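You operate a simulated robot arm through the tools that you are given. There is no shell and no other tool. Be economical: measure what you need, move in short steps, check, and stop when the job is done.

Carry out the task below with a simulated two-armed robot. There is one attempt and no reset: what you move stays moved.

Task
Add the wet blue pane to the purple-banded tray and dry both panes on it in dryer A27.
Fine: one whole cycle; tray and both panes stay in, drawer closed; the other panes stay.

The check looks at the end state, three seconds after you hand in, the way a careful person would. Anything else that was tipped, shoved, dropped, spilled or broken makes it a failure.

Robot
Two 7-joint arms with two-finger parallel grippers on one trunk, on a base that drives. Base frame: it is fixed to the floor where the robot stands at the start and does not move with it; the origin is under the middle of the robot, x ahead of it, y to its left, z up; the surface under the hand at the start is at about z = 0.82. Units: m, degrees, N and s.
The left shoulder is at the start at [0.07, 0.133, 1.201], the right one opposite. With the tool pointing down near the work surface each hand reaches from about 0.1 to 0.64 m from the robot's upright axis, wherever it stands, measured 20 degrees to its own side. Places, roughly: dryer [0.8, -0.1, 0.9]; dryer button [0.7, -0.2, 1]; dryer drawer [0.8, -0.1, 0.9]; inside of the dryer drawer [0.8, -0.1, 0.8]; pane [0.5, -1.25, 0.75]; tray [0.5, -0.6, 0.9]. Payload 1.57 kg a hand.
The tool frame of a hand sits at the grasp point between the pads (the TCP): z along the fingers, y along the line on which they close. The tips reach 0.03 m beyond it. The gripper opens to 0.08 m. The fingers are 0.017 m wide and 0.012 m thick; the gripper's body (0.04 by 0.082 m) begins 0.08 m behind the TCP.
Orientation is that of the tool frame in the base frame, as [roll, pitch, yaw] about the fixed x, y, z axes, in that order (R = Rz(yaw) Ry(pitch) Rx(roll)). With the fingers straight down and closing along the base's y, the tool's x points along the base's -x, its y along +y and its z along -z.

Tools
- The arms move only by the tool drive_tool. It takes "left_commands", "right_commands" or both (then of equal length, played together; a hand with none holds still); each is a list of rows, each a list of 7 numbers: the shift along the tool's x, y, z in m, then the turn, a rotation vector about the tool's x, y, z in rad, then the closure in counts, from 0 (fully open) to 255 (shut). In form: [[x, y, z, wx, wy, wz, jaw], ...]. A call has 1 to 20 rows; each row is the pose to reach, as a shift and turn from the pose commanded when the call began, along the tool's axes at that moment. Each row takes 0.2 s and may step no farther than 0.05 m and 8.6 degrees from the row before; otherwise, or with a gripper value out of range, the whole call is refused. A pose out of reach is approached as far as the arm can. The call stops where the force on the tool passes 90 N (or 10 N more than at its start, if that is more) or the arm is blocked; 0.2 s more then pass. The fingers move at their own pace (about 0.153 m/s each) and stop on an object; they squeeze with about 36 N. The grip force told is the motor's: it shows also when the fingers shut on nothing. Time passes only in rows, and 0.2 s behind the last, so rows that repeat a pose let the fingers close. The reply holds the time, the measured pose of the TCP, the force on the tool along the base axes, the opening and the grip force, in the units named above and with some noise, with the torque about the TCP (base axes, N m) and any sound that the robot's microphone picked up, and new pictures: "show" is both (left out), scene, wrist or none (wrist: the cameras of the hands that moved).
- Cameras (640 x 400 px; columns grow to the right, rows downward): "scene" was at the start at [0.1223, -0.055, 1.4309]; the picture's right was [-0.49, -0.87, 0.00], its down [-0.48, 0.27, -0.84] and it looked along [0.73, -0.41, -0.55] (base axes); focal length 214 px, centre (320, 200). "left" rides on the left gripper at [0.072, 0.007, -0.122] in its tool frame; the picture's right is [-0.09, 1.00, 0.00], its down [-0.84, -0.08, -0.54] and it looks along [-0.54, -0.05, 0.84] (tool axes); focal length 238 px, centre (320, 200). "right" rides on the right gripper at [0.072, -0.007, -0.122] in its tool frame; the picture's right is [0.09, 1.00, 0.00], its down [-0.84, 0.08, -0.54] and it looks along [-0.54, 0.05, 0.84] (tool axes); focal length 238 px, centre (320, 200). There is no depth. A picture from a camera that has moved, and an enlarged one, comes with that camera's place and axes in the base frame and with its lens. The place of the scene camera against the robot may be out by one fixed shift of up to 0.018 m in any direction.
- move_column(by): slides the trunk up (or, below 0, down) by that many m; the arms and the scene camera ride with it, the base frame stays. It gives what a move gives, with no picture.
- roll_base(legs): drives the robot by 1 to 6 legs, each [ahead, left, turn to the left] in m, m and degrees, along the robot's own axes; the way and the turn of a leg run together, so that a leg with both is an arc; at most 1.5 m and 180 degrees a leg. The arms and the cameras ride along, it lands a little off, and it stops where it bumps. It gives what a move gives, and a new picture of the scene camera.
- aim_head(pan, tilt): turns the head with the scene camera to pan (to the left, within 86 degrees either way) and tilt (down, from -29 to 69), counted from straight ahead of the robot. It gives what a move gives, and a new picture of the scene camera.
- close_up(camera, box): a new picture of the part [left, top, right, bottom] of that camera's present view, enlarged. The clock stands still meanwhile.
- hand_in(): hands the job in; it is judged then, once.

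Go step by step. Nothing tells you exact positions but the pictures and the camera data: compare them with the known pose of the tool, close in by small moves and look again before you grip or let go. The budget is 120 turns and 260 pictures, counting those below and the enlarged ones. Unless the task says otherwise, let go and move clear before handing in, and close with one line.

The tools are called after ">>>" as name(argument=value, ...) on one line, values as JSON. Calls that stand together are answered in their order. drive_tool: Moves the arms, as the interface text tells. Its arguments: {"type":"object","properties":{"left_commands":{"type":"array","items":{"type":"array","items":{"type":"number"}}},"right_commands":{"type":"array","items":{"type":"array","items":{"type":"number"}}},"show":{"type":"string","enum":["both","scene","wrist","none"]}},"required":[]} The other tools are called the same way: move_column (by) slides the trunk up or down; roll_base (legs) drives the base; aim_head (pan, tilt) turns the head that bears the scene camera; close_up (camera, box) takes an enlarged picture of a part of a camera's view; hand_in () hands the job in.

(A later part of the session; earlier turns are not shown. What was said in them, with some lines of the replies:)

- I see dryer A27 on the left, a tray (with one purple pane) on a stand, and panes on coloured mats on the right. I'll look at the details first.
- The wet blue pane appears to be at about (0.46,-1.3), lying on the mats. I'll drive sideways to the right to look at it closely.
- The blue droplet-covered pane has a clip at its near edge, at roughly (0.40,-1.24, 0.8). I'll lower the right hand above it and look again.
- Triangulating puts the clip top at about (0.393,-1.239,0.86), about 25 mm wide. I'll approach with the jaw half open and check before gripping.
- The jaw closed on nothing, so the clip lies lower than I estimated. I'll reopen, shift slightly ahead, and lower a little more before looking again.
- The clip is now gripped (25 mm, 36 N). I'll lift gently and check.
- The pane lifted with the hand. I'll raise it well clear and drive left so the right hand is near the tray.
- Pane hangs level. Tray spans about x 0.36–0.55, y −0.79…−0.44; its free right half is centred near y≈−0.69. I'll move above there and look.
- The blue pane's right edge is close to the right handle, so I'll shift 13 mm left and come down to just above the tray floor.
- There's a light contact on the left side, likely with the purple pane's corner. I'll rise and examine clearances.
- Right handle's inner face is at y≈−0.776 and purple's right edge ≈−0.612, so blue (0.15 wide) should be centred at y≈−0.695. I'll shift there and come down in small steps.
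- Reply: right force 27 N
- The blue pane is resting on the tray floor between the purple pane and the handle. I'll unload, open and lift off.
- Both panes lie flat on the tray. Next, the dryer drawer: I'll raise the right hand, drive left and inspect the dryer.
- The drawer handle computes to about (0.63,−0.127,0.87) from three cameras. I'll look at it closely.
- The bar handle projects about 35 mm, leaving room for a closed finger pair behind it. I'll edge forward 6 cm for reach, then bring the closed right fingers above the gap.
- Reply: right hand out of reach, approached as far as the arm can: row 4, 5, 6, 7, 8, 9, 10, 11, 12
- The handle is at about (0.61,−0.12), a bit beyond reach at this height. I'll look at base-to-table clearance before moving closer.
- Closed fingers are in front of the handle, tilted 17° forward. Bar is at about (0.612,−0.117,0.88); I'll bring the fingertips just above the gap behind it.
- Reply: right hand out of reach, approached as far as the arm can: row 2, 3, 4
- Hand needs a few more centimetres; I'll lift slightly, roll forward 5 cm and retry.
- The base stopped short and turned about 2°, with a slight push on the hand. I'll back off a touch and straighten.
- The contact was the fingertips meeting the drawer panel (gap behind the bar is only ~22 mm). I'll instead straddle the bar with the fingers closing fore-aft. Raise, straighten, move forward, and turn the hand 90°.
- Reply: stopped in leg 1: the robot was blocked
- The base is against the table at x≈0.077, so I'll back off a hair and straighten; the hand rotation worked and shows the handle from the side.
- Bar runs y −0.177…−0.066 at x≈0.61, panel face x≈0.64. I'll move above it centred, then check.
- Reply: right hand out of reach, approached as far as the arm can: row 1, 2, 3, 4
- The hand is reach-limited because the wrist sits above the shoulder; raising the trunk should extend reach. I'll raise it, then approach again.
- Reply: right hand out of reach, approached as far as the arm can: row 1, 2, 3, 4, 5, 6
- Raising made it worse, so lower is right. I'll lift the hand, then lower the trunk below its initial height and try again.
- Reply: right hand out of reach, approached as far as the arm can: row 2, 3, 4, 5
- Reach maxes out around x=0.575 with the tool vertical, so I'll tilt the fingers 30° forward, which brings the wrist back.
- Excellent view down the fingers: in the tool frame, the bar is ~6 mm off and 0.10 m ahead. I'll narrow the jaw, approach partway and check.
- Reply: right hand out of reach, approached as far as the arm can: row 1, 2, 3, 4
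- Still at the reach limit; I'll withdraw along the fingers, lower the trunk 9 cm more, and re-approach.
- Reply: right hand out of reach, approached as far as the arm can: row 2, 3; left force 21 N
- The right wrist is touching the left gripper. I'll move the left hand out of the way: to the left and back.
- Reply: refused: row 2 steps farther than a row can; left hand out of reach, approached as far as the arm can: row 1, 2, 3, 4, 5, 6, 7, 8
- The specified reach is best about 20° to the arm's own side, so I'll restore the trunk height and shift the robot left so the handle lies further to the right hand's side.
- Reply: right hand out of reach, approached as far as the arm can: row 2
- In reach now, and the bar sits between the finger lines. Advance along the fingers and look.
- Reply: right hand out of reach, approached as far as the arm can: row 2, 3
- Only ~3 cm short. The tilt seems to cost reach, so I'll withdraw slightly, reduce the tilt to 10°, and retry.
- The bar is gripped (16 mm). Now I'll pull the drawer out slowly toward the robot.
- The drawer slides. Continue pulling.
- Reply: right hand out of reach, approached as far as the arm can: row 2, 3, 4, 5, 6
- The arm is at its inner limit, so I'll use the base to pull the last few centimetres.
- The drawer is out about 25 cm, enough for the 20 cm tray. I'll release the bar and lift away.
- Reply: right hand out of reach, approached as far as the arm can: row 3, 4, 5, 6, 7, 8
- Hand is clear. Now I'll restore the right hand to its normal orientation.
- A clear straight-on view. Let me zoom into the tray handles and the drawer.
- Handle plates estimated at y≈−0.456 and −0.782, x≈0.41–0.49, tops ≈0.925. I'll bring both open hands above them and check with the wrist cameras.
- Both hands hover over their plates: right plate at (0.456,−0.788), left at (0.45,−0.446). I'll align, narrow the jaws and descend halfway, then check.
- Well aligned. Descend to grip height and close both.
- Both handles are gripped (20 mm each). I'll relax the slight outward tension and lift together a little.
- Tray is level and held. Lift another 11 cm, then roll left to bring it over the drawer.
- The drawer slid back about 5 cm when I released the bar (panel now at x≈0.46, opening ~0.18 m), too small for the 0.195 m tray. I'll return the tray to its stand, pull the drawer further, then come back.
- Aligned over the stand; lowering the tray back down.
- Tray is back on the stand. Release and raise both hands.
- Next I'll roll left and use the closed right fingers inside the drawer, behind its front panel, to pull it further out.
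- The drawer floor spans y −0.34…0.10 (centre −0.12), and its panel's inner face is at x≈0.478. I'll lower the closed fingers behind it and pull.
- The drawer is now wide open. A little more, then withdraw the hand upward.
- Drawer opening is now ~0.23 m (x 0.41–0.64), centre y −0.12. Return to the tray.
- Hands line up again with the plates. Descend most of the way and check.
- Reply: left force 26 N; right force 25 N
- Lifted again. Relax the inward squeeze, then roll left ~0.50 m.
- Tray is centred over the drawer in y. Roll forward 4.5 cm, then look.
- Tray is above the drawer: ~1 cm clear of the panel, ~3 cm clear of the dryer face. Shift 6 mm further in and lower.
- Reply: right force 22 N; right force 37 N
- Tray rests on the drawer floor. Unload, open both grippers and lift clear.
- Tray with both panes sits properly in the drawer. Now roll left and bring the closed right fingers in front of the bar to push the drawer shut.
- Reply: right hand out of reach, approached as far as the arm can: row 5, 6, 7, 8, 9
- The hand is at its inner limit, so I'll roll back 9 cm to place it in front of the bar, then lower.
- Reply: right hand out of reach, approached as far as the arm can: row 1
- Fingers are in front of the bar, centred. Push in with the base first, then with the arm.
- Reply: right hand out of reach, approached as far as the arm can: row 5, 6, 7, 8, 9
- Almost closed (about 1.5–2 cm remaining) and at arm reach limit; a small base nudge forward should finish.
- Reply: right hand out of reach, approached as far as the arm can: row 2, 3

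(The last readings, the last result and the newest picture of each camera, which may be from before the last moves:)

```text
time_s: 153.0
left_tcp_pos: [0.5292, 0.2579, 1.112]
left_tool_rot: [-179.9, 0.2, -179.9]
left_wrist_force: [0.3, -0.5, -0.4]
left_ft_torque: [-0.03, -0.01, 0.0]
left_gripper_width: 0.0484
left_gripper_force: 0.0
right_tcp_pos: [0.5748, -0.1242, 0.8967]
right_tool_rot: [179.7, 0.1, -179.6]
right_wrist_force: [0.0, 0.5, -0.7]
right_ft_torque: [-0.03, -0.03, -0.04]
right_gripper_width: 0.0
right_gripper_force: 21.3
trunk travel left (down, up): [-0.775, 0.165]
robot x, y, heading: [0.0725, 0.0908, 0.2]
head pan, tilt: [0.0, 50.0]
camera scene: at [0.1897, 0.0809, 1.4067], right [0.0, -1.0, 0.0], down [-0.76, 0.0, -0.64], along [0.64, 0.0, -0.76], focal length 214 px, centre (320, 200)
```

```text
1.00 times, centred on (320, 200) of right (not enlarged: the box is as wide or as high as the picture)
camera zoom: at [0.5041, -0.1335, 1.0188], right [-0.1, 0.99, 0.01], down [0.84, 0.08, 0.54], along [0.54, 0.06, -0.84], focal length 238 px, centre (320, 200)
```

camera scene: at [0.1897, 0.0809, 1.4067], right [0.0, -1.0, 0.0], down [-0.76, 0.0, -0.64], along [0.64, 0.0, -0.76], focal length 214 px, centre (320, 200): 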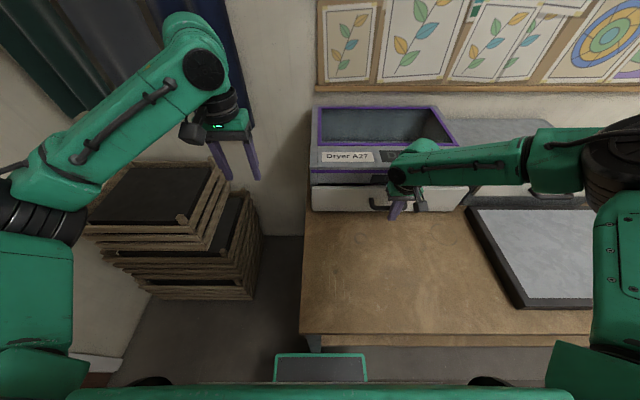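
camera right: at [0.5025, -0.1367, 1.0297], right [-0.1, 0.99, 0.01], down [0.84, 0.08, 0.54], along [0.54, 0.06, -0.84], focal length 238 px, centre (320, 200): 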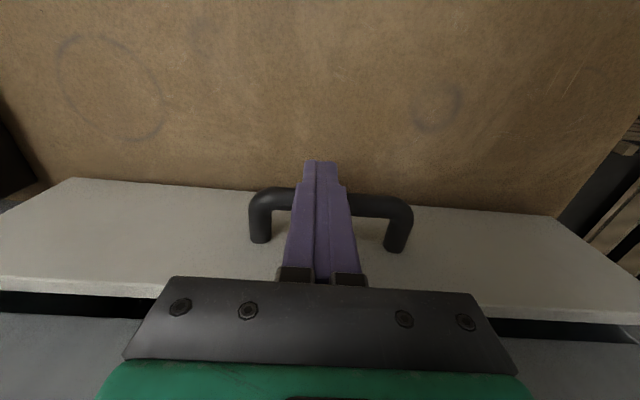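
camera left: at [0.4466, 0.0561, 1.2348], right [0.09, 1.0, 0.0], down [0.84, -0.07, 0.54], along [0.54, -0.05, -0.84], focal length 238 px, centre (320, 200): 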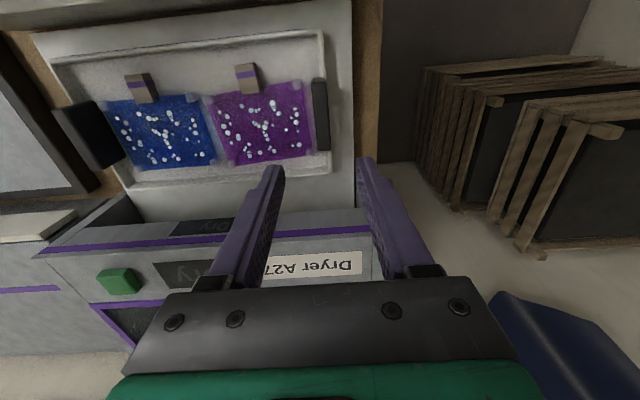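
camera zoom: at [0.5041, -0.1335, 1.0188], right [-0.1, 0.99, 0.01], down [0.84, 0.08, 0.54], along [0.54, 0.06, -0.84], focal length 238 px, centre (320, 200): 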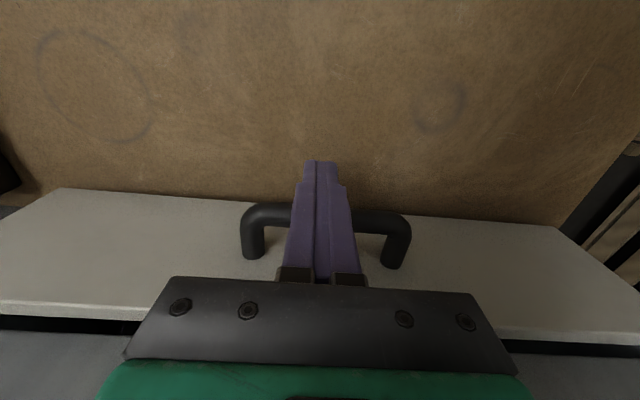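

Tilting the fingers forward adds reach; I'll tilt ~15° and push the last centimetres.

>>> drive_tool(right_commands=[[0.004, 0.0, 0.0, 0, -0.13, 0, 255], [0.004, 0.0, 0.0, 0, -0.26, 0, 255], [-0.006, 0.0, 0.0, 0, -0.26, 0, 255], [-0.014, 0.0, 0.0, 0, -0.26, 0, 255], [-0.022, 0.0, 0.0, 0, -0.26, 0, 255], [-0.03, 0.0, 0.0, 0, -0.26, 0, 255], [-0.03, 0.0, 0.0, 0, -0.26, 0, 255]], show="wrist")

>>> close_up(camera="scene", box=[290, 90, 500, 250])

```text
time_s: 154.6
left_tcp_pos: [0.5166, 0.2573, 1.1172]
left_tool_rot: [-180.0, 0.9, 180.0]
left_wrist_force: [-0.7, 0.4, 0.3]
left_ft_torque: [0.03, 0.0, 0.02]
left_gripper_width: 0.0486
left_gripper_force: 0.0
right_tcp_pos: [0.584, -0.125, 0.8945]
right_tool_rot: [179.7, 14.0, -179.7]
right_wrist_force: [-69.7, 3.5, -12.2]
right_ft_torque: [-0.38, 0.19, 0.01]
right_gripper_width: 0.0002
right_gripper_force: 21.2
trunk travel left (down, up): [-0.775, 0.165]
robot x, y, heading: [0.0694, 0.0919, 0.1]
head pan, tilt: [0.0, 50.0]
camera right: at [0.4865, -0.1329, 0.9959], right [-0.1, 1.0, -0.02], down [0.68, 0.08, 0.73], along [0.73, 0.06, -0.69], focal length 238 px, centre (320, 200)
```

right: 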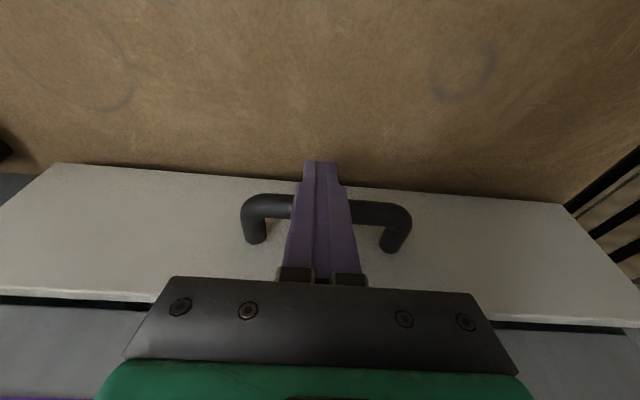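

```text
2.50 times, centred on (395, 170) of scene
camera zoom: at [0.1736, 0.0811, 1.408], right [0.0, -1.0, 0.0], down [-0.76, 0.0, -0.65], along [0.65, 0.0, -0.76], focal length 536 px, centre (132, 275)
```

zoom: 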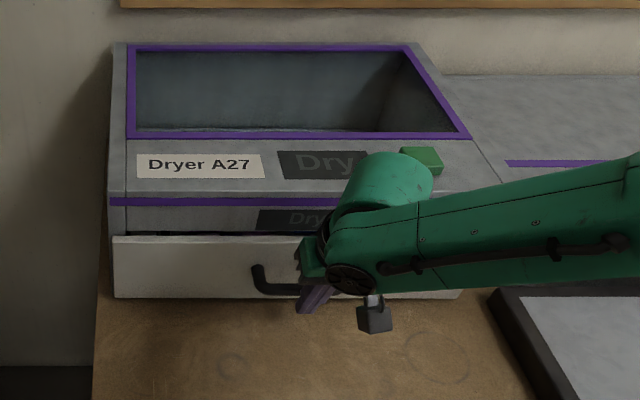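

The drawer met a firm stop with the bar back at its original x≈0.61 — closed. Back the hand off and inspect.

>>> drive_tool(right_commands=[[0.02, 0, 0, 0, 0, 0, 255], [0.05, 0, 0, 0, 0, 0, 255], [0.08, 0, -0.02, 0, 0.1, 0, 255], [0.1, 0, -0.06, 0, 0.2, 0, 255], [0.1, 0, -0.1, 0, 0.26, 0, 255], [0.1, 0, -0.15, 0, 0.26, 0, 255], [0.1, 0, -0.2, 0, 0.26, 0, 255], [0.1, 0, -0.2, 0, 0.26, 0, 255]], show="both")

>>> close_up(camera="scene", box=[290, 90, 500, 250])

```text
time_s: 156.4
left_tcp_pos: [0.5326, 0.2586, 1.1102]
left_tool_rot: [-179.9, 0.1, -179.9]
left_wrist_force: [0.5, -0.6, 0.8]
left_ft_torque: [0.0, 0.02, -0.01]
left_gripper_width: 0.0486
left_gripper_force: 0.1
right_tcp_pos: [0.4586, -0.127, 1.0638]
right_tool_rot: [179.6, -0.1, -179.5]
right_wrist_force: [-0.2, 0.2, -0.1]
right_ft_torque: [-0.01, -0.02, -0.01]
right_gripper_width: 0.0
right_gripper_force: 21.1
trunk travel left (down, up): [-0.775, 0.165]
robot x, y, heading: [0.071, 0.0924, 0.6]
head pan, tilt: [0.0, 50.0]
camera scene: at [0.1933, 0.0809, 1.4063], right [0.0, -1.0, 0.0], down [-0.77, 0.0, -0.64], along [0.64, 0.0, -0.77], focal length 214 px, centre (320, 200)
camera right: at [0.388, -0.1356, 1.1864], right [-0.1, 0.99, 0.01], down [0.84, 0.08, 0.54], along [0.54, 0.06, -0.84], focal length 238 px, centre (320, 200)
```

scene: 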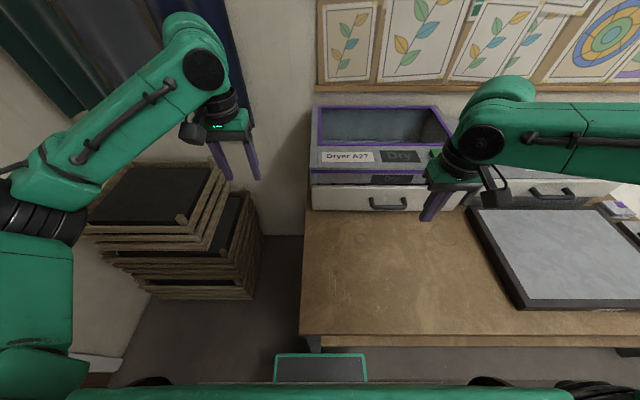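
right: 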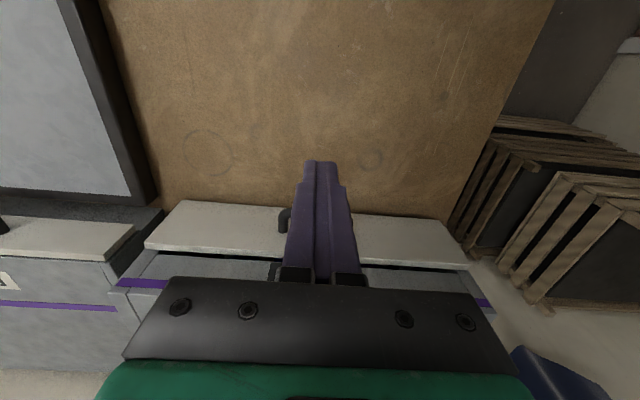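

```text
2.50 times, centred on (395, 170) of scene
camera zoom: at [0.1933, 0.0809, 1.4063], right [0.0, -1.0, 0.0], down [-0.77, 0.0, -0.64], along [0.64, 0.0, -0.77], focal length 536 px, centre (132, 275)
```

zoom: 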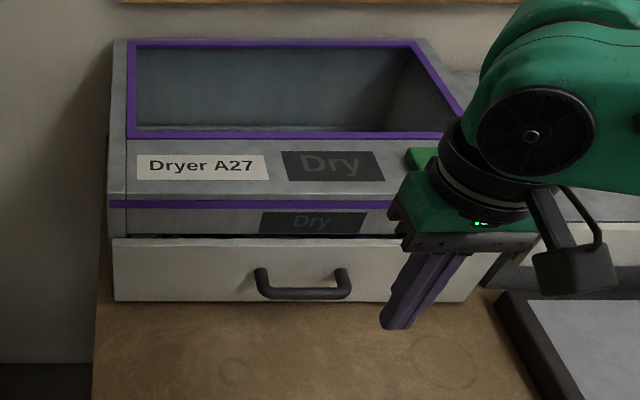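

Drawer is closed. Next the green button, which triangulates to about (0.695,−0.247,1.02). I'll position the robot so it is in the right hand's best direction and tilt the fingers forward.

>>> roll_base(legs=[[0, -0.14, 0]])

>>> drive_tool(right_commands=[[0, 0, -0.03, 0, -0.13, 0, 255], [0, 0, -0.06, 0, -0.26, 0, 255], [0, 0, -0.08, 0, -0.39, 0, 255], [0, 0, -0.08, 0, -0.52, 0, 255], [0, 0, -0.08, 0, -0.65, 0, 255], [0, 0, -0.08, 0, -0.78, 0, 255], [0, 0, -0.08, 0, -0.78, 0, 255]], show="both")

```text
time_s: 157.7
left_tcp_pos: [0.5307, 0.1198, 1.1109]
left_tool_rot: [-179.8, 0.1, -179.9]
left_wrist_force: [0.4, 0.0, 0.0]
left_ft_torque: [0.0, 0.01, -0.02]
left_gripper_width: 0.0485
left_gripper_force: 0.1
right_tcp_pos: [0.4589, -0.2652, 1.0648]
right_tool_rot: [179.8, -0.1, -179.5]
right_wrist_force: [0.2, 0.1, -0.1]
right_ft_torque: [0.0, 0.0, 0.02]
right_gripper_width: 0.0
right_gripper_force: 21.5
trunk travel left (down, up): [-0.775, 0.165]
robot x, y, heading: [0.0718, -0.0427, 0.3]
head pan, tilt: [0.0, 50.0]
camera scene: at [0.1926, -0.057, 1.4065], right [0.0, -1.0, 0.0], down [-0.77, 0.0, -0.64], along [0.64, 0.0, -0.77], focal length 214 px, centre (320, 200)
```

scene: 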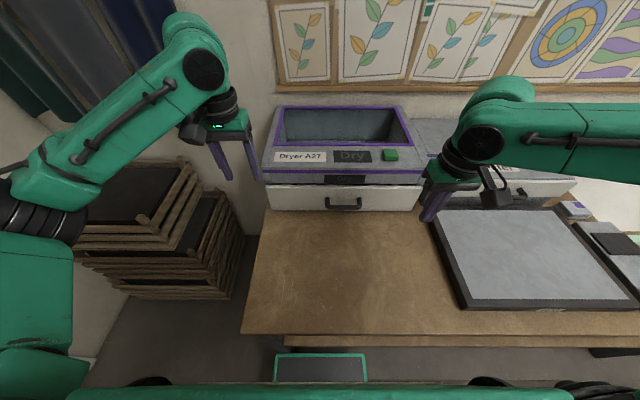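

```text
time_s: 159.3
left_tcp_pos: [0.5324, 0.1159, 1.11]
left_tool_rot: [180.0, 0.0, -179.8]
left_wrist_force: [0.4, -0.6, -0.6]
left_ft_torque: [0.02, 0.04, 0.03]
left_gripper_width: 0.0487
left_gripper_force: 0.1
right_tcp_pos: [0.5223, -0.282, 1.1902]
right_tool_rot: [179.2, 44.5, 180.0]
right_wrist_force: [0.8, -0.6, -0.9]
right_ft_torque: [0.03, -0.01, 0.03]
right_gripper_width: 0.0
right_gripper_force: 21.2
right hand out of reach, approached as far as the arm can: row 4, 5, 6, 7
trunk travel left (down, up): [-0.775, 0.165]
robot x, y, heading: [0.0717, -0.0521, 0.2]
head pan, tilt: [0.0, 50.0]
camera scene: at [0.1948, -0.0617, 1.4062], right [0.0, -1.0, 0.0], down [-0.77, 0.0, -0.64], along [0.64, 0.0, -0.77], focal length 214 px, centre (320, 200)
camera right: at [0.3875, -0.2916, 1.2271], right [-0.07, 1.0, -0.06], down [0.22, 0.07, 0.97], along [0.97, 0.06, -0.22], focal length 238 px, centre (320, 200)
```

scene: 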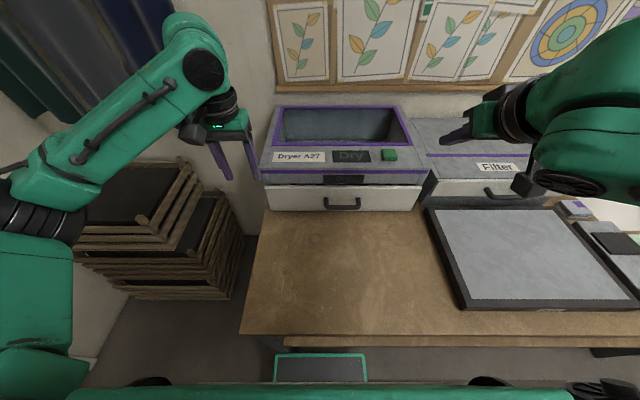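
right: 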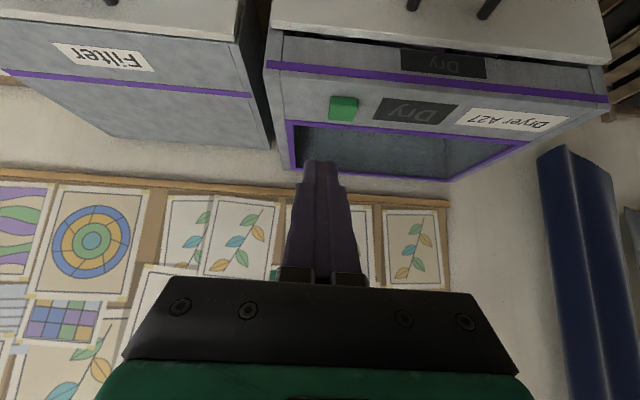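

Button confirmed at (0.69,−0.247,1.018). Move the tilted fingertips forward over it.

>>> drive_tool(right_commands=[[-0.008, 0.007, 0.036, 0, 0, 0, 255], [-0.016, 0.014, 0.072, 0, 0, 0, 255], [-0.023, 0.021, 0.108, 0, 0, 0, 255], [-0.031, 0.028, 0.144, 0, 0, 0, 255], [-0.038, 0.035, 0.178, 0, 0, 0, 255], [-0.038, 0.035, 0.178, 0, 0, 0, 255]], show="both")

```text
time_s: 160.7
left_tcp_pos: [0.5305, 0.1188, 1.1112]
left_tool_rot: [-179.9, 0.2, -179.8]
left_wrist_force: [-0.2, -0.1, -0.2]
left_ft_torque: [-0.01, 0.0, 0.04]
left_gripper_width: 0.0487
left_gripper_force: 0.1
right_tcp_pos: [0.6722, -0.2424, 1.0915]
right_tool_rot: [179.6, 44.6, -179.8]
right_wrist_force: [-0.8, 0.3, 1.4]
right_ft_torque: [0.01, -0.01, 0.02]
right_gripper_width: 0.0001
right_gripper_force: 21.0
trunk travel left (down, up): [-0.775, 0.165]
robot x, y, heading: [0.0688, -0.0457, 0.3]
head pan, tilt: [0.0, 50.0]
camera scene: at [0.1913, -0.0583, 1.4066], right [0.0, -1.0, 0.0], down [-0.77, 0.0, -0.64], along [0.64, 0.0, -0.77], focal length 214 px, centre (320, 200)
camera right: at [0.537, -0.2511, 1.1278], right [-0.07, 1.0, -0.06], down [0.21, 0.07, 0.97], along [0.97, 0.06, -0.22], focal length 238 px, centre (320, 200)
```

scene: 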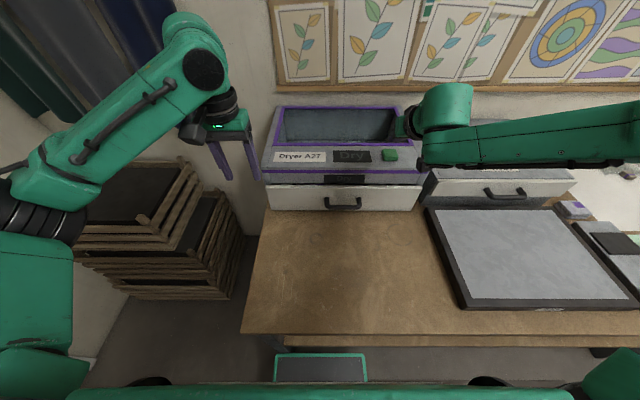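
right: 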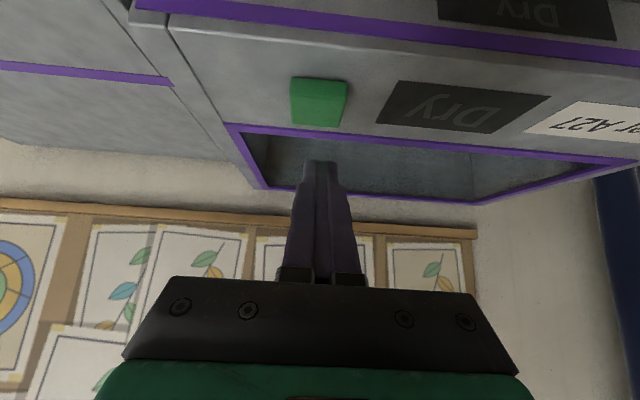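

Fingertips are over the button. Descend to just above it and check.

>>> drive_tool(right_commands=[[0.014, -0.004, 0.0143, 0, 0, 0, 255], [0.026, -0.004, 0.0264, 0, 0, 0, 255], [0.026, -0.004, 0.0264, 0, 0, 0, 255]], show="wrist")

>>> close_up(camera="scene", box=[260, 90, 460, 220])

```text
time_s: 161.5
left_tcp_pos: [0.5306, 0.1184, 1.1103]
left_tool_rot: [-179.9, 0.1, -180.0]
left_wrist_force: [0.3, 0.1, 0.1]
left_ft_torque: [-0.03, -0.03, 0.01]
left_gripper_width: 0.0488
left_gripper_force: 0.0
right_tcp_pos: [0.6747, -0.2444, 1.0545]
right_tool_rot: [179.5, 44.7, -179.8]
right_wrist_force: [0.0, 0.1, -0.5]
right_ft_torque: [0.01, -0.02, 0.01]
right_gripper_width: 0.0
right_gripper_force: 20.8
trunk travel left (down, up): [-0.775, 0.165]
robot x, y, heading: [0.0711, -0.0485, 0.4]
head pan, tilt: [0.0, 50.0]
camera right: at [0.5382, -0.2543, 1.0911], right [-0.07, 1.0, -0.06], down [0.21, 0.07, 0.97], along [0.97, 0.06, -0.22], focal length 238 px, centre (320, 200)
```

right: 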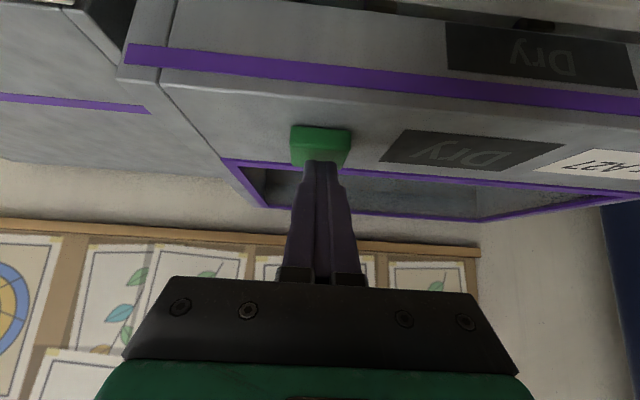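

```text
3.08 times, centred on (360, 155) of scene
camera zoom: at [0.1925, -0.0581, 1.4065], right [0.0, -1.0, 0.0], down [-0.77, 0.0, -0.64], along [0.64, 0.0, -0.77], focal length 660 px, centre (197, 338)
```

zoom: 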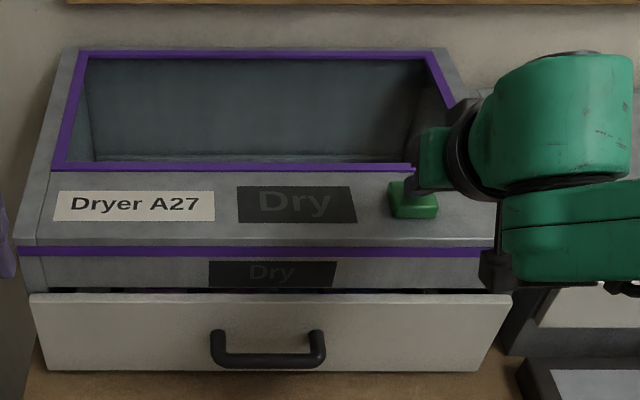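

>>> drive_tool(right_commands=[[0.01, -0.001, 0.004, 0, 0, 0, 255], [0.01, -0.001, 0.004, 0, 0, 0, 255]], show="wrist")

>>> close_up(camera="right", box=[240, 90, 400, 210])

```text
time_s: 162.1
left_tcp_pos: [0.5304, 0.119, 1.111]
left_tool_rot: [-179.9, 0.1, -180.0]
left_wrist_force: [0.1, 0.0, -0.7]
left_ft_torque: [-0.03, -0.01, 0.02]
left_gripper_width: 0.0489
left_gripper_force: 0.1
right_tcp_pos: [0.6699, -0.245, 1.047]
right_tool_rot: [179.6, 44.9, -179.8]
right_wrist_force: [4.2, -0.5, 9.7]
right_ft_torque: [0.01, -0.23, 0.01]
right_gripper_width: 0.0002
right_gripper_force: 21.4
trunk travel left (down, up): [-0.775, 0.165]
robot x, y, heading: [0.0732, -0.0458, 0.5]
head pan, tilt: [0.0, 50.0]
heard: click
camera right: at [0.5339, -0.255, 1.0829], right [-0.07, 1.0, -0.06], down [0.21, 0.07, 0.97], along [0.97, 0.06, -0.21], focal length 238 px, centre (320, 200)
```

right: 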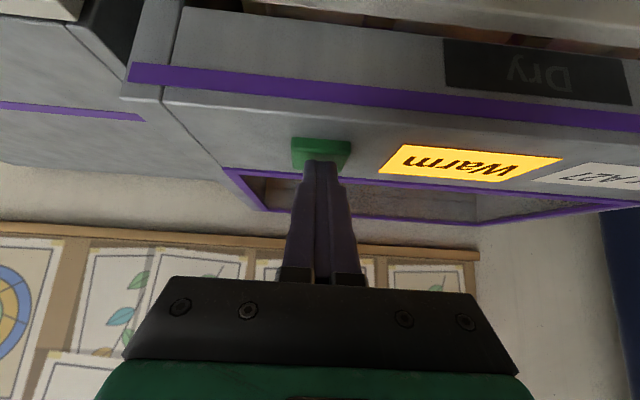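

```text
3.33 times, centred on (320, 150) of right
camera zoom: at [0.5339, -0.255, 1.0829], right [-0.07, 1.0, -0.06], down [0.21, 0.07, 0.97], along [0.97, 0.06, -0.21], focal length 794 px, centre (320, 367)
```

zoom: 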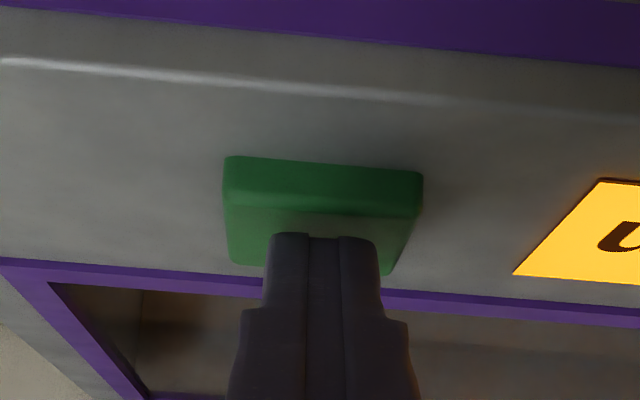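

A click, and the display now shows "Warm": the cycle has started. Lift straight off and retreat, then watch the cycle.

>>> drive_tool(right_commands=[[-0.021, 0, -0.0214, 0, 0, 0, 255], [-0.049, 0, -0.05, 0, 0, 0, 255], [-0.049, 0, -0.09, 0, 0, 0, 255], [-0.049, 0, -0.13, 0, 0, 0, 255], [-0.049, 0, -0.17, 0, 0, 0, 255], [-0.049, 0, -0.17, 0, 0, 0, 255]], show="scene")

>>> close_up(camera="scene", box=[260, 90, 440, 220])

```text
time_s: 163.5
left_tcp_pos: [0.5312, 0.1192, 1.1108]
left_tool_rot: [-179.9, 0.0, -179.8]
left_wrist_force: [0.0, 0.0, -0.6]
left_ft_torque: [-0.02, 0.04, 0.02]
left_gripper_width: 0.0486
left_gripper_force: 0.1
right_tcp_pos: [0.5855, -0.2475, 1.1998]
right_tool_rot: [179.5, 44.5, -179.7]
right_wrist_force: [0.5, -0.2, -0.1]
right_ft_torque: [0.03, 0.04, 0.01]
right_gripper_width: 0.0
right_gripper_force: 21.2
trunk travel left (down, up): [-0.775, 0.165]
robot x, y, heading: [0.0729, -0.0483, 0.4]
head pan, tilt: [0.0, 50.0]
camera scene: at [0.1936, -0.0585, 1.4064], right [0.0, -1.0, 0.0], down [-0.77, 0.0, -0.64], along [0.64, 0.0, -0.77], focal length 214 px, centre (320, 200)
```

scene: 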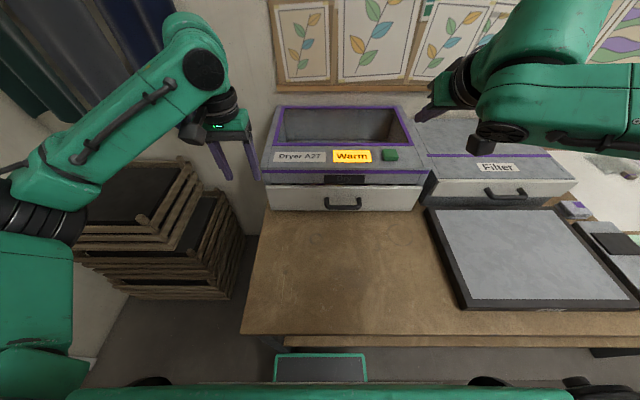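

```text
3.08 times, centred on (350, 155) of scene
camera zoom: at [0.1936, -0.0585, 1.4064], right [0.0, -1.0, 0.0], down [-0.77, 0.0, -0.64], along [0.64, 0.0, -0.77], focal length 660 px, centre (228, 338)
```

zoom: 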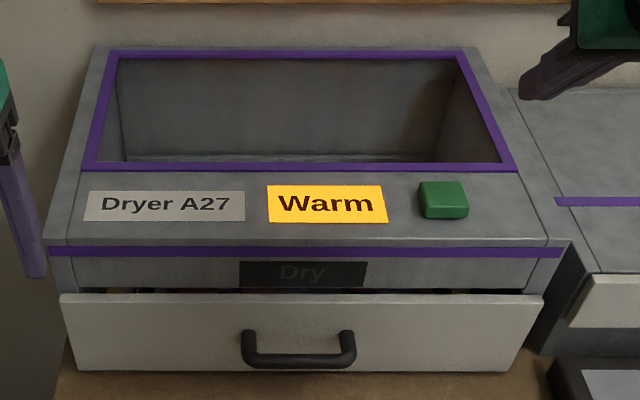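

The dryer is running ("Warm"). I'll wait while holding still.

>>> drive_tool(right_commands=[[0, 0, 0, 0, 0, 0, 255], [0, 0, 0, 0, 0, 0, 255], [0, 0, 0, 0, 0, 0, 255], [0, 0, 0, 0, 0, 0, 255], [0, 0, 0, 0, 0, 0, 255], [0, 0, 0, 0, 0, 0, 255], [0, 0, 0, 0, 0, 0, 255], [0, 0, 0, 0, 0, 0, 255], [0, 0, 0, 0, 0, 0, 255], [0, 0, 0, 0, 0, 0, 255], [0, 0, 0, 0, 0, 0, 255], [0, 0, 0, 0, 0, 0, 255], [0, 0, 0, 0, 0, 0, 255], [0, 0, 0, 0, 0, 0, 255], [0, 0, 0, 0, 0, 0, 255], [0, 0, 0, 0, 0, 0, 255], [0, 0, 0, 0, 0, 0, 255], [0, 0, 0, 0, 0, 0, 255], [0, 0, 0, 0, 0, 0, 255], [0, 0, 0, 0, 0, 0, 255]], show="none")

>>> drive_tool(right_commands=[[0, 0, 0, 0, 0, 0, 255], [0, 0, 0, 0, 0, 0, 255], [0, 0, 0, 0, 0, 0, 255], [0, 0, 0, 0, 0, 0, 255], [0, 0, 0, 0, 0, 0, 255], [0, 0, 0, 0, 0, 0, 255], [0, 0, 0, 0, 0, 0, 255], [0, 0, 0, 0, 0, 0, 255], [0, 0, 0, 0, 0, 0, 255], [0, 0, 0, 0, 0, 0, 255], [0, 0, 0, 0, 0, 0, 255], [0, 0, 0, 0, 0, 0, 255], [0, 0, 0, 0, 0, 0, 255], [0, 0, 0, 0, 0, 0, 255], [0, 0, 0, 0, 0, 0, 255], [0, 0, 0, 0, 0, 0, 255], [0, 0, 0, 0, 0, 0, 255], [0, 0, 0, 0, 0, 0, 255], [0, 0, 0, 0, 0, 0, 255], [0, 0, 0, 0, 0, 0, 255]], show="none")

>>> close_up(camera="scene", box=[260, 90, 440, 220])

```text
time_s: 167.7
left_tcp_pos: [0.5309, 0.1189, 1.1111]
left_tool_rot: [-179.9, 0.0, 180.0]
left_wrist_force: [0.1, -0.2, 0.4]
left_ft_torque: [0.01, 0.0, -0.01]
left_gripper_width: 0.0485
left_gripper_force: 0.0
right_tcp_pos: [0.5851, -0.2476, 1.2016]
right_tool_rot: [179.5, 44.6, -179.8]
right_wrist_force: [0.6, 0.2, 1.0]
right_ft_torque: [-0.02, 0.02, -0.01]
right_gripper_width: 0.0
right_gripper_force: 21.2
trunk travel left (down, up): [-0.775, 0.165]
robot x, y, heading: [0.0736, -0.0486, 0.0]
head pan, tilt: [0.0, 50.0]
```

```text
time_s: 171.9
left_tcp_pos: [0.5314, 0.118, 1.11]
left_tool_rot: [-179.9, 0.0, -179.8]
left_wrist_force: [1.2, 0.3, -0.5]
left_ft_torque: [0.0, 0.0, 0.01]
left_gripper_width: 0.0482
left_gripper_force: 0.1
right_tcp_pos: [0.5844, -0.2486, 1.1989]
right_tool_rot: [179.4, 44.6, -179.7]
right_wrist_force: [-0.7, -0.8, -0.3]
right_ft_torque: [-0.04, -0.02, 0.04]
right_gripper_width: 0.0
right_gripper_force: 21.3
trunk travel left (down, up): [-0.775, 0.165]
robot x, y, heading: [0.0706, -0.0483, 0.4]
head pan, tilt: [0.0, 50.0]
```

```text
3.08 times, centred on (350, 155) of scene
camera zoom: at [0.1928, -0.0584, 1.4064], right [0.0, -1.0, 0.0], down [-0.77, 0.0, -0.64], along [0.64, 0.0, -0.77], focal length 660 px, centre (228, 338)
```

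zoom: 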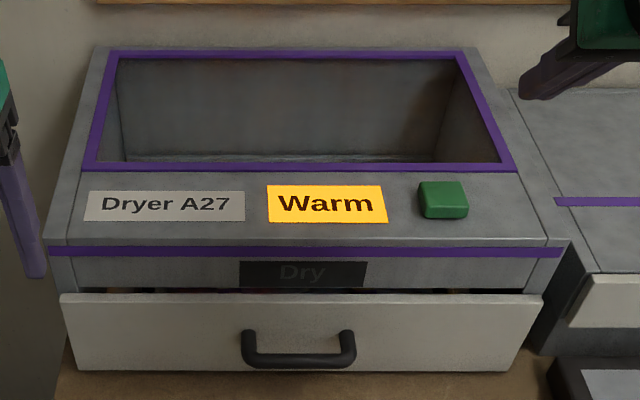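

Still "Warm" — I'll keep waiting.

>>> drive_tool(right_commands=[[0, 0, 0, 0, 0, 0, 255], [0, 0, 0, 0, 0, 0, 255], [0, 0, 0, 0, 0, 0, 255], [0, 0, 0, 0, 0, 0, 255], [0, 0, 0, 0, 0, 0, 255], [0, 0, 0, 0, 0, 0, 255], [0, 0, 0, 0, 0, 0, 255], [0, 0, 0, 0, 0, 0, 255], [0, 0, 0, 0, 0, 0, 255], [0, 0, 0, 0, 0, 0, 255], [0, 0, 0, 0, 0, 0, 255], [0, 0, 0, 0, 0, 0, 255], [0, 0, 0, 0, 0, 0, 255], [0, 0, 0, 0, 0, 0, 255], [0, 0, 0, 0, 0, 0, 255], [0, 0, 0, 0, 0, 0, 255], [0, 0, 0, 0, 0, 0, 255], [0, 0, 0, 0, 0, 0, 255], [0, 0, 0, 0, 0, 0, 255], [0, 0, 0, 0, 0, 0, 255]], show="none")

>>> drive_tool(right_commands=[[0, 0, 0, 0, 0, 0, 255], [0, 0, 0, 0, 0, 0, 255], [0, 0, 0, 0, 0, 0, 255], [0, 0, 0, 0, 0, 0, 255], [0, 0, 0, 0, 0, 0, 255], [0, 0, 0, 0, 0, 0, 255], [0, 0, 0, 0, 0, 0, 255], [0, 0, 0, 0, 0, 0, 255], [0, 0, 0, 0, 0, 0, 255], [0, 0, 0, 0, 0, 0, 255], [0, 0, 0, 0, 0, 0, 255], [0, 0, 0, 0, 0, 0, 255], [0, 0, 0, 0, 0, 0, 255], [0, 0, 0, 0, 0, 0, 255], [0, 0, 0, 0, 0, 0, 255], [0, 0, 0, 0, 0, 0, 255], [0, 0, 0, 0, 0, 0, 255], [0, 0, 0, 0, 0, 0, 255], [0, 0, 0, 0, 0, 0, 255], [0, 0, 0, 0, 0, 0, 255]], show="none")

>>> drive_tool(right_commands=[[0, 0, 0, 0, 0, 0, 255], [0, 0, 0, 0, 0, 0, 255], [0, 0, 0, 0, 0, 0, 255], [0, 0, 0, 0, 0, 0, 255], [0, 0, 0, 0, 0, 0, 255], [0, 0, 0, 0, 0, 0, 255], [0, 0, 0, 0, 0, 0, 255], [0, 0, 0, 0, 0, 0, 255], [0, 0, 0, 0, 0, 0, 255], [0, 0, 0, 0, 0, 0, 255], [0, 0, 0, 0, 0, 0, 255], [0, 0, 0, 0, 0, 0, 255], [0, 0, 0, 0, 0, 0, 255], [0, 0, 0, 0, 0, 0, 255], [0, 0, 0, 0, 0, 0, 255], [0, 0, 0, 0, 0, 0, 255], [0, 0, 0, 0, 0, 0, 255], [0, 0, 0, 0, 0, 0, 255], [0, 0, 0, 0, 0, 0, 255], [0, 0, 0, 0, 0, 0, 255]], show="none")

>>> close_up(camera="scene", box=[260, 90, 440, 220])

```text
time_s: 176.1
left_tcp_pos: [0.5317, 0.1192, 1.1117]
left_tool_rot: [-180.0, 0.1, -179.9]
left_wrist_force: [-0.1, -0.4, -0.4]
left_ft_torque: [0.02, -0.03, 0.01]
left_gripper_width: 0.0485
left_gripper_force: 0.1
right_tcp_pos: [0.5855, -0.247, 1.1999]
right_tool_rot: [179.5, 44.6, -179.8]
right_wrist_force: [-0.3, -0.3, 0.4]
right_ft_torque: [0.01, 0.01, -0.01]
right_gripper_width: 0.0
right_gripper_force: 21.7
trunk travel left (down, up): [-0.775, 0.165]
robot x, y, heading: [0.0724, -0.0482, 0.0]
head pan, tilt: [0.0, 50.0]
```

```text
time_s: 180.3
left_tcp_pos: [0.5313, 0.1172, 1.1099]
left_tool_rot: [-179.9, 0.1, -179.9]
left_wrist_force: [-0.3, 0.6, -0.6]
left_ft_torque: [-0.02, 0.0, 0.0]
left_gripper_width: 0.0485
left_gripper_force: 0.0
right_tcp_pos: [0.5862, -0.2487, 1.2017]
right_tool_rot: [179.5, 44.6, -179.8]
right_wrist_force: [-0.3, -0.5, -0.2]
right_ft_torque: [0.03, -0.01, 0.01]
right_gripper_width: 0.0
right_gripper_force: 20.9
trunk travel left (down, up): [-0.775, 0.165]
robot x, y, heading: [0.0685, -0.0492, 0.4]
head pan, tilt: [0.0, 50.0]
```

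```text
time_s: 184.5
left_tcp_pos: [0.5318, 0.1184, 1.1096]
left_tool_rot: [-179.9, 0.0, -179.9]
left_wrist_force: [-1.0, 0.3, 0.1]
left_ft_torque: [-0.02, -0.01, 0.01]
left_gripper_width: 0.0483
left_gripper_force: 0.0
right_tcp_pos: [0.5863, -0.2475, 1.2008]
right_tool_rot: [179.5, 44.6, -179.8]
right_wrist_force: [-0.5, 0.3, 0.4]
right_ft_torque: [-0.01, 0.03, -0.01]
right_gripper_width: 0.0001
right_gripper_force: 21.6
trunk travel left (down, up): [-0.775, 0.165]
robot x, y, heading: [0.0723, -0.0484, 0.4]
head pan, tilt: [0.0, 50.0]
```

```text
3.08 times, centred on (350, 155) of scene
camera zoom: at [0.1928, -0.0584, 1.4064], right [0.0, -1.0, 0.0], down [-0.77, 0.0, -0.64], along [0.64, 0.0, -0.77], focal length 660 px, centre (228, 338)
```

zoom: 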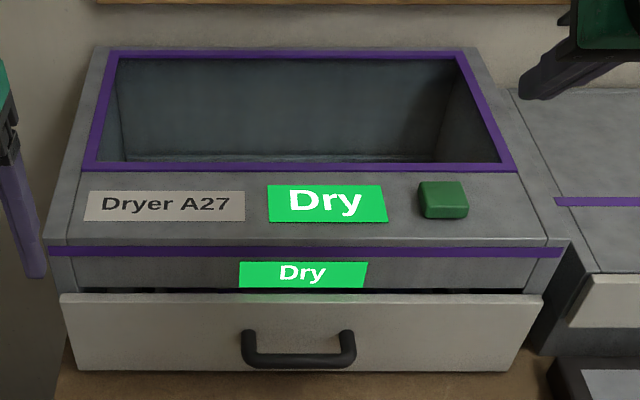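

The display is green "Dry": one whole cycle is complete, with the drawer closed. Back the robot away and take a final look.

>>> roll_base(legs=[[-0.2, 0, 0]])

>>> aim_head(pan=-35, tilt=35)

```text
time_s: 186.1
left_tcp_pos: [0.3336, 0.1174, 1.1098]
left_tool_rot: [-179.9, 0.0, -180.0]
left_wrist_force: [-0.2, -0.1, -0.5]
left_ft_torque: [0.0, -0.01, 0.01]
left_gripper_width: 0.0484
left_gripper_force: 0.0
right_tcp_pos: [0.3878, -0.2471, 1.1995]
right_tool_rot: [179.5, 44.6, -179.9]
right_wrist_force: [-1.2, -0.3, -0.5]
right_ft_torque: [0.03, 0.0, 0.0]
right_gripper_width: 0.0
right_gripper_force: 21.3
trunk travel left (down, up): [-0.775, 0.165]
robot x, y, heading: [-0.1238, -0.0466, 0.3]
head pan, tilt: [0.0, 50.0]
camera scene: at [-0.0042, -0.0592, 1.4061], right [0.0, -1.0, 0.0], down [-0.77, 0.0, -0.64], along [0.64, 0.0, -0.77], focal length 214 px, centre (320, 200)
```

scene: 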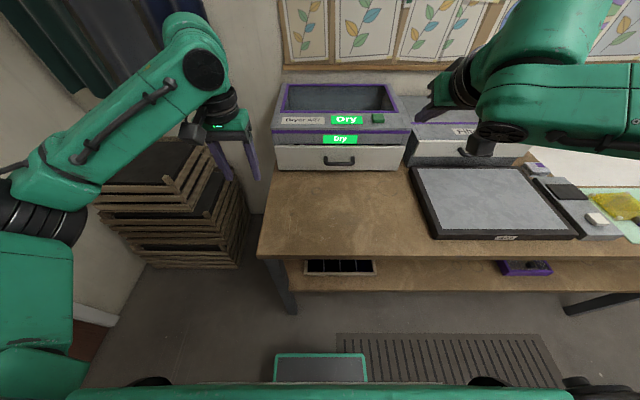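

```text
time_s: 187.1
left_tcp_pos: [0.3314, 0.1183, 1.1104]
left_tool_rot: [-179.9, 0.0, -179.9]
left_wrist_force: [0.0, 0.2, -0.1]
left_ft_torque: [0.0, 0.0, -0.01]
left_gripper_width: 0.0484
left_gripper_force: 0.0
right_tcp_pos: [0.387, -0.2495, 1.2005]
right_tool_rot: [179.5, 44.6, -179.9]
right_wrist_force: [-0.2, 0.7, -0.2]
right_ft_torque: [0.04, 0.01, 0.01]
right_gripper_width: 0.0001
right_gripper_force: 21.5
trunk travel left (down, up): [-0.775, 0.165]
robot x, y, heading: [-0.1263, -0.0482, 0.1]
head pan, tilt: [-35.0, 35.0]
camera scene: at [-0.0112, -0.1096, 1.4281], right [-0.57, -0.82, 0.0], down [-0.47, 0.33, -0.82], along [0.67, -0.47, -0.57], focal length 214 px, centre (320, 200)
```

scene: 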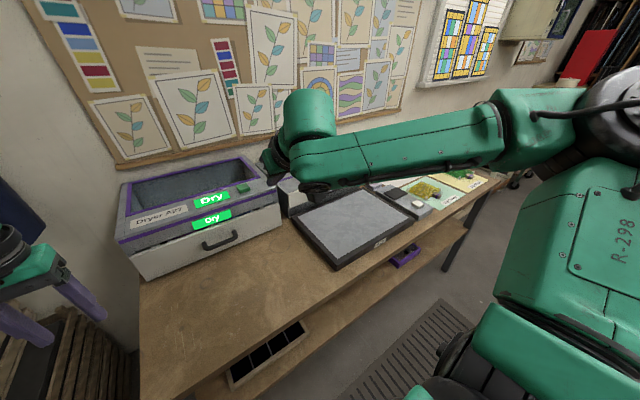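

Everything looks in order: the dryer shows "Dry", its drawer is closed with the tray and both panes inside, and the other panes are in place on their mats. Handing in.

>>> hand_in()

```text
The job is handed in.
```

I added the wet blue pane to the purple-banded tray and ran one full cycle in dryer A27, which now shows "Dry". The drawer is closed with the tray and both panes inside, and I didn't touch the other panes.
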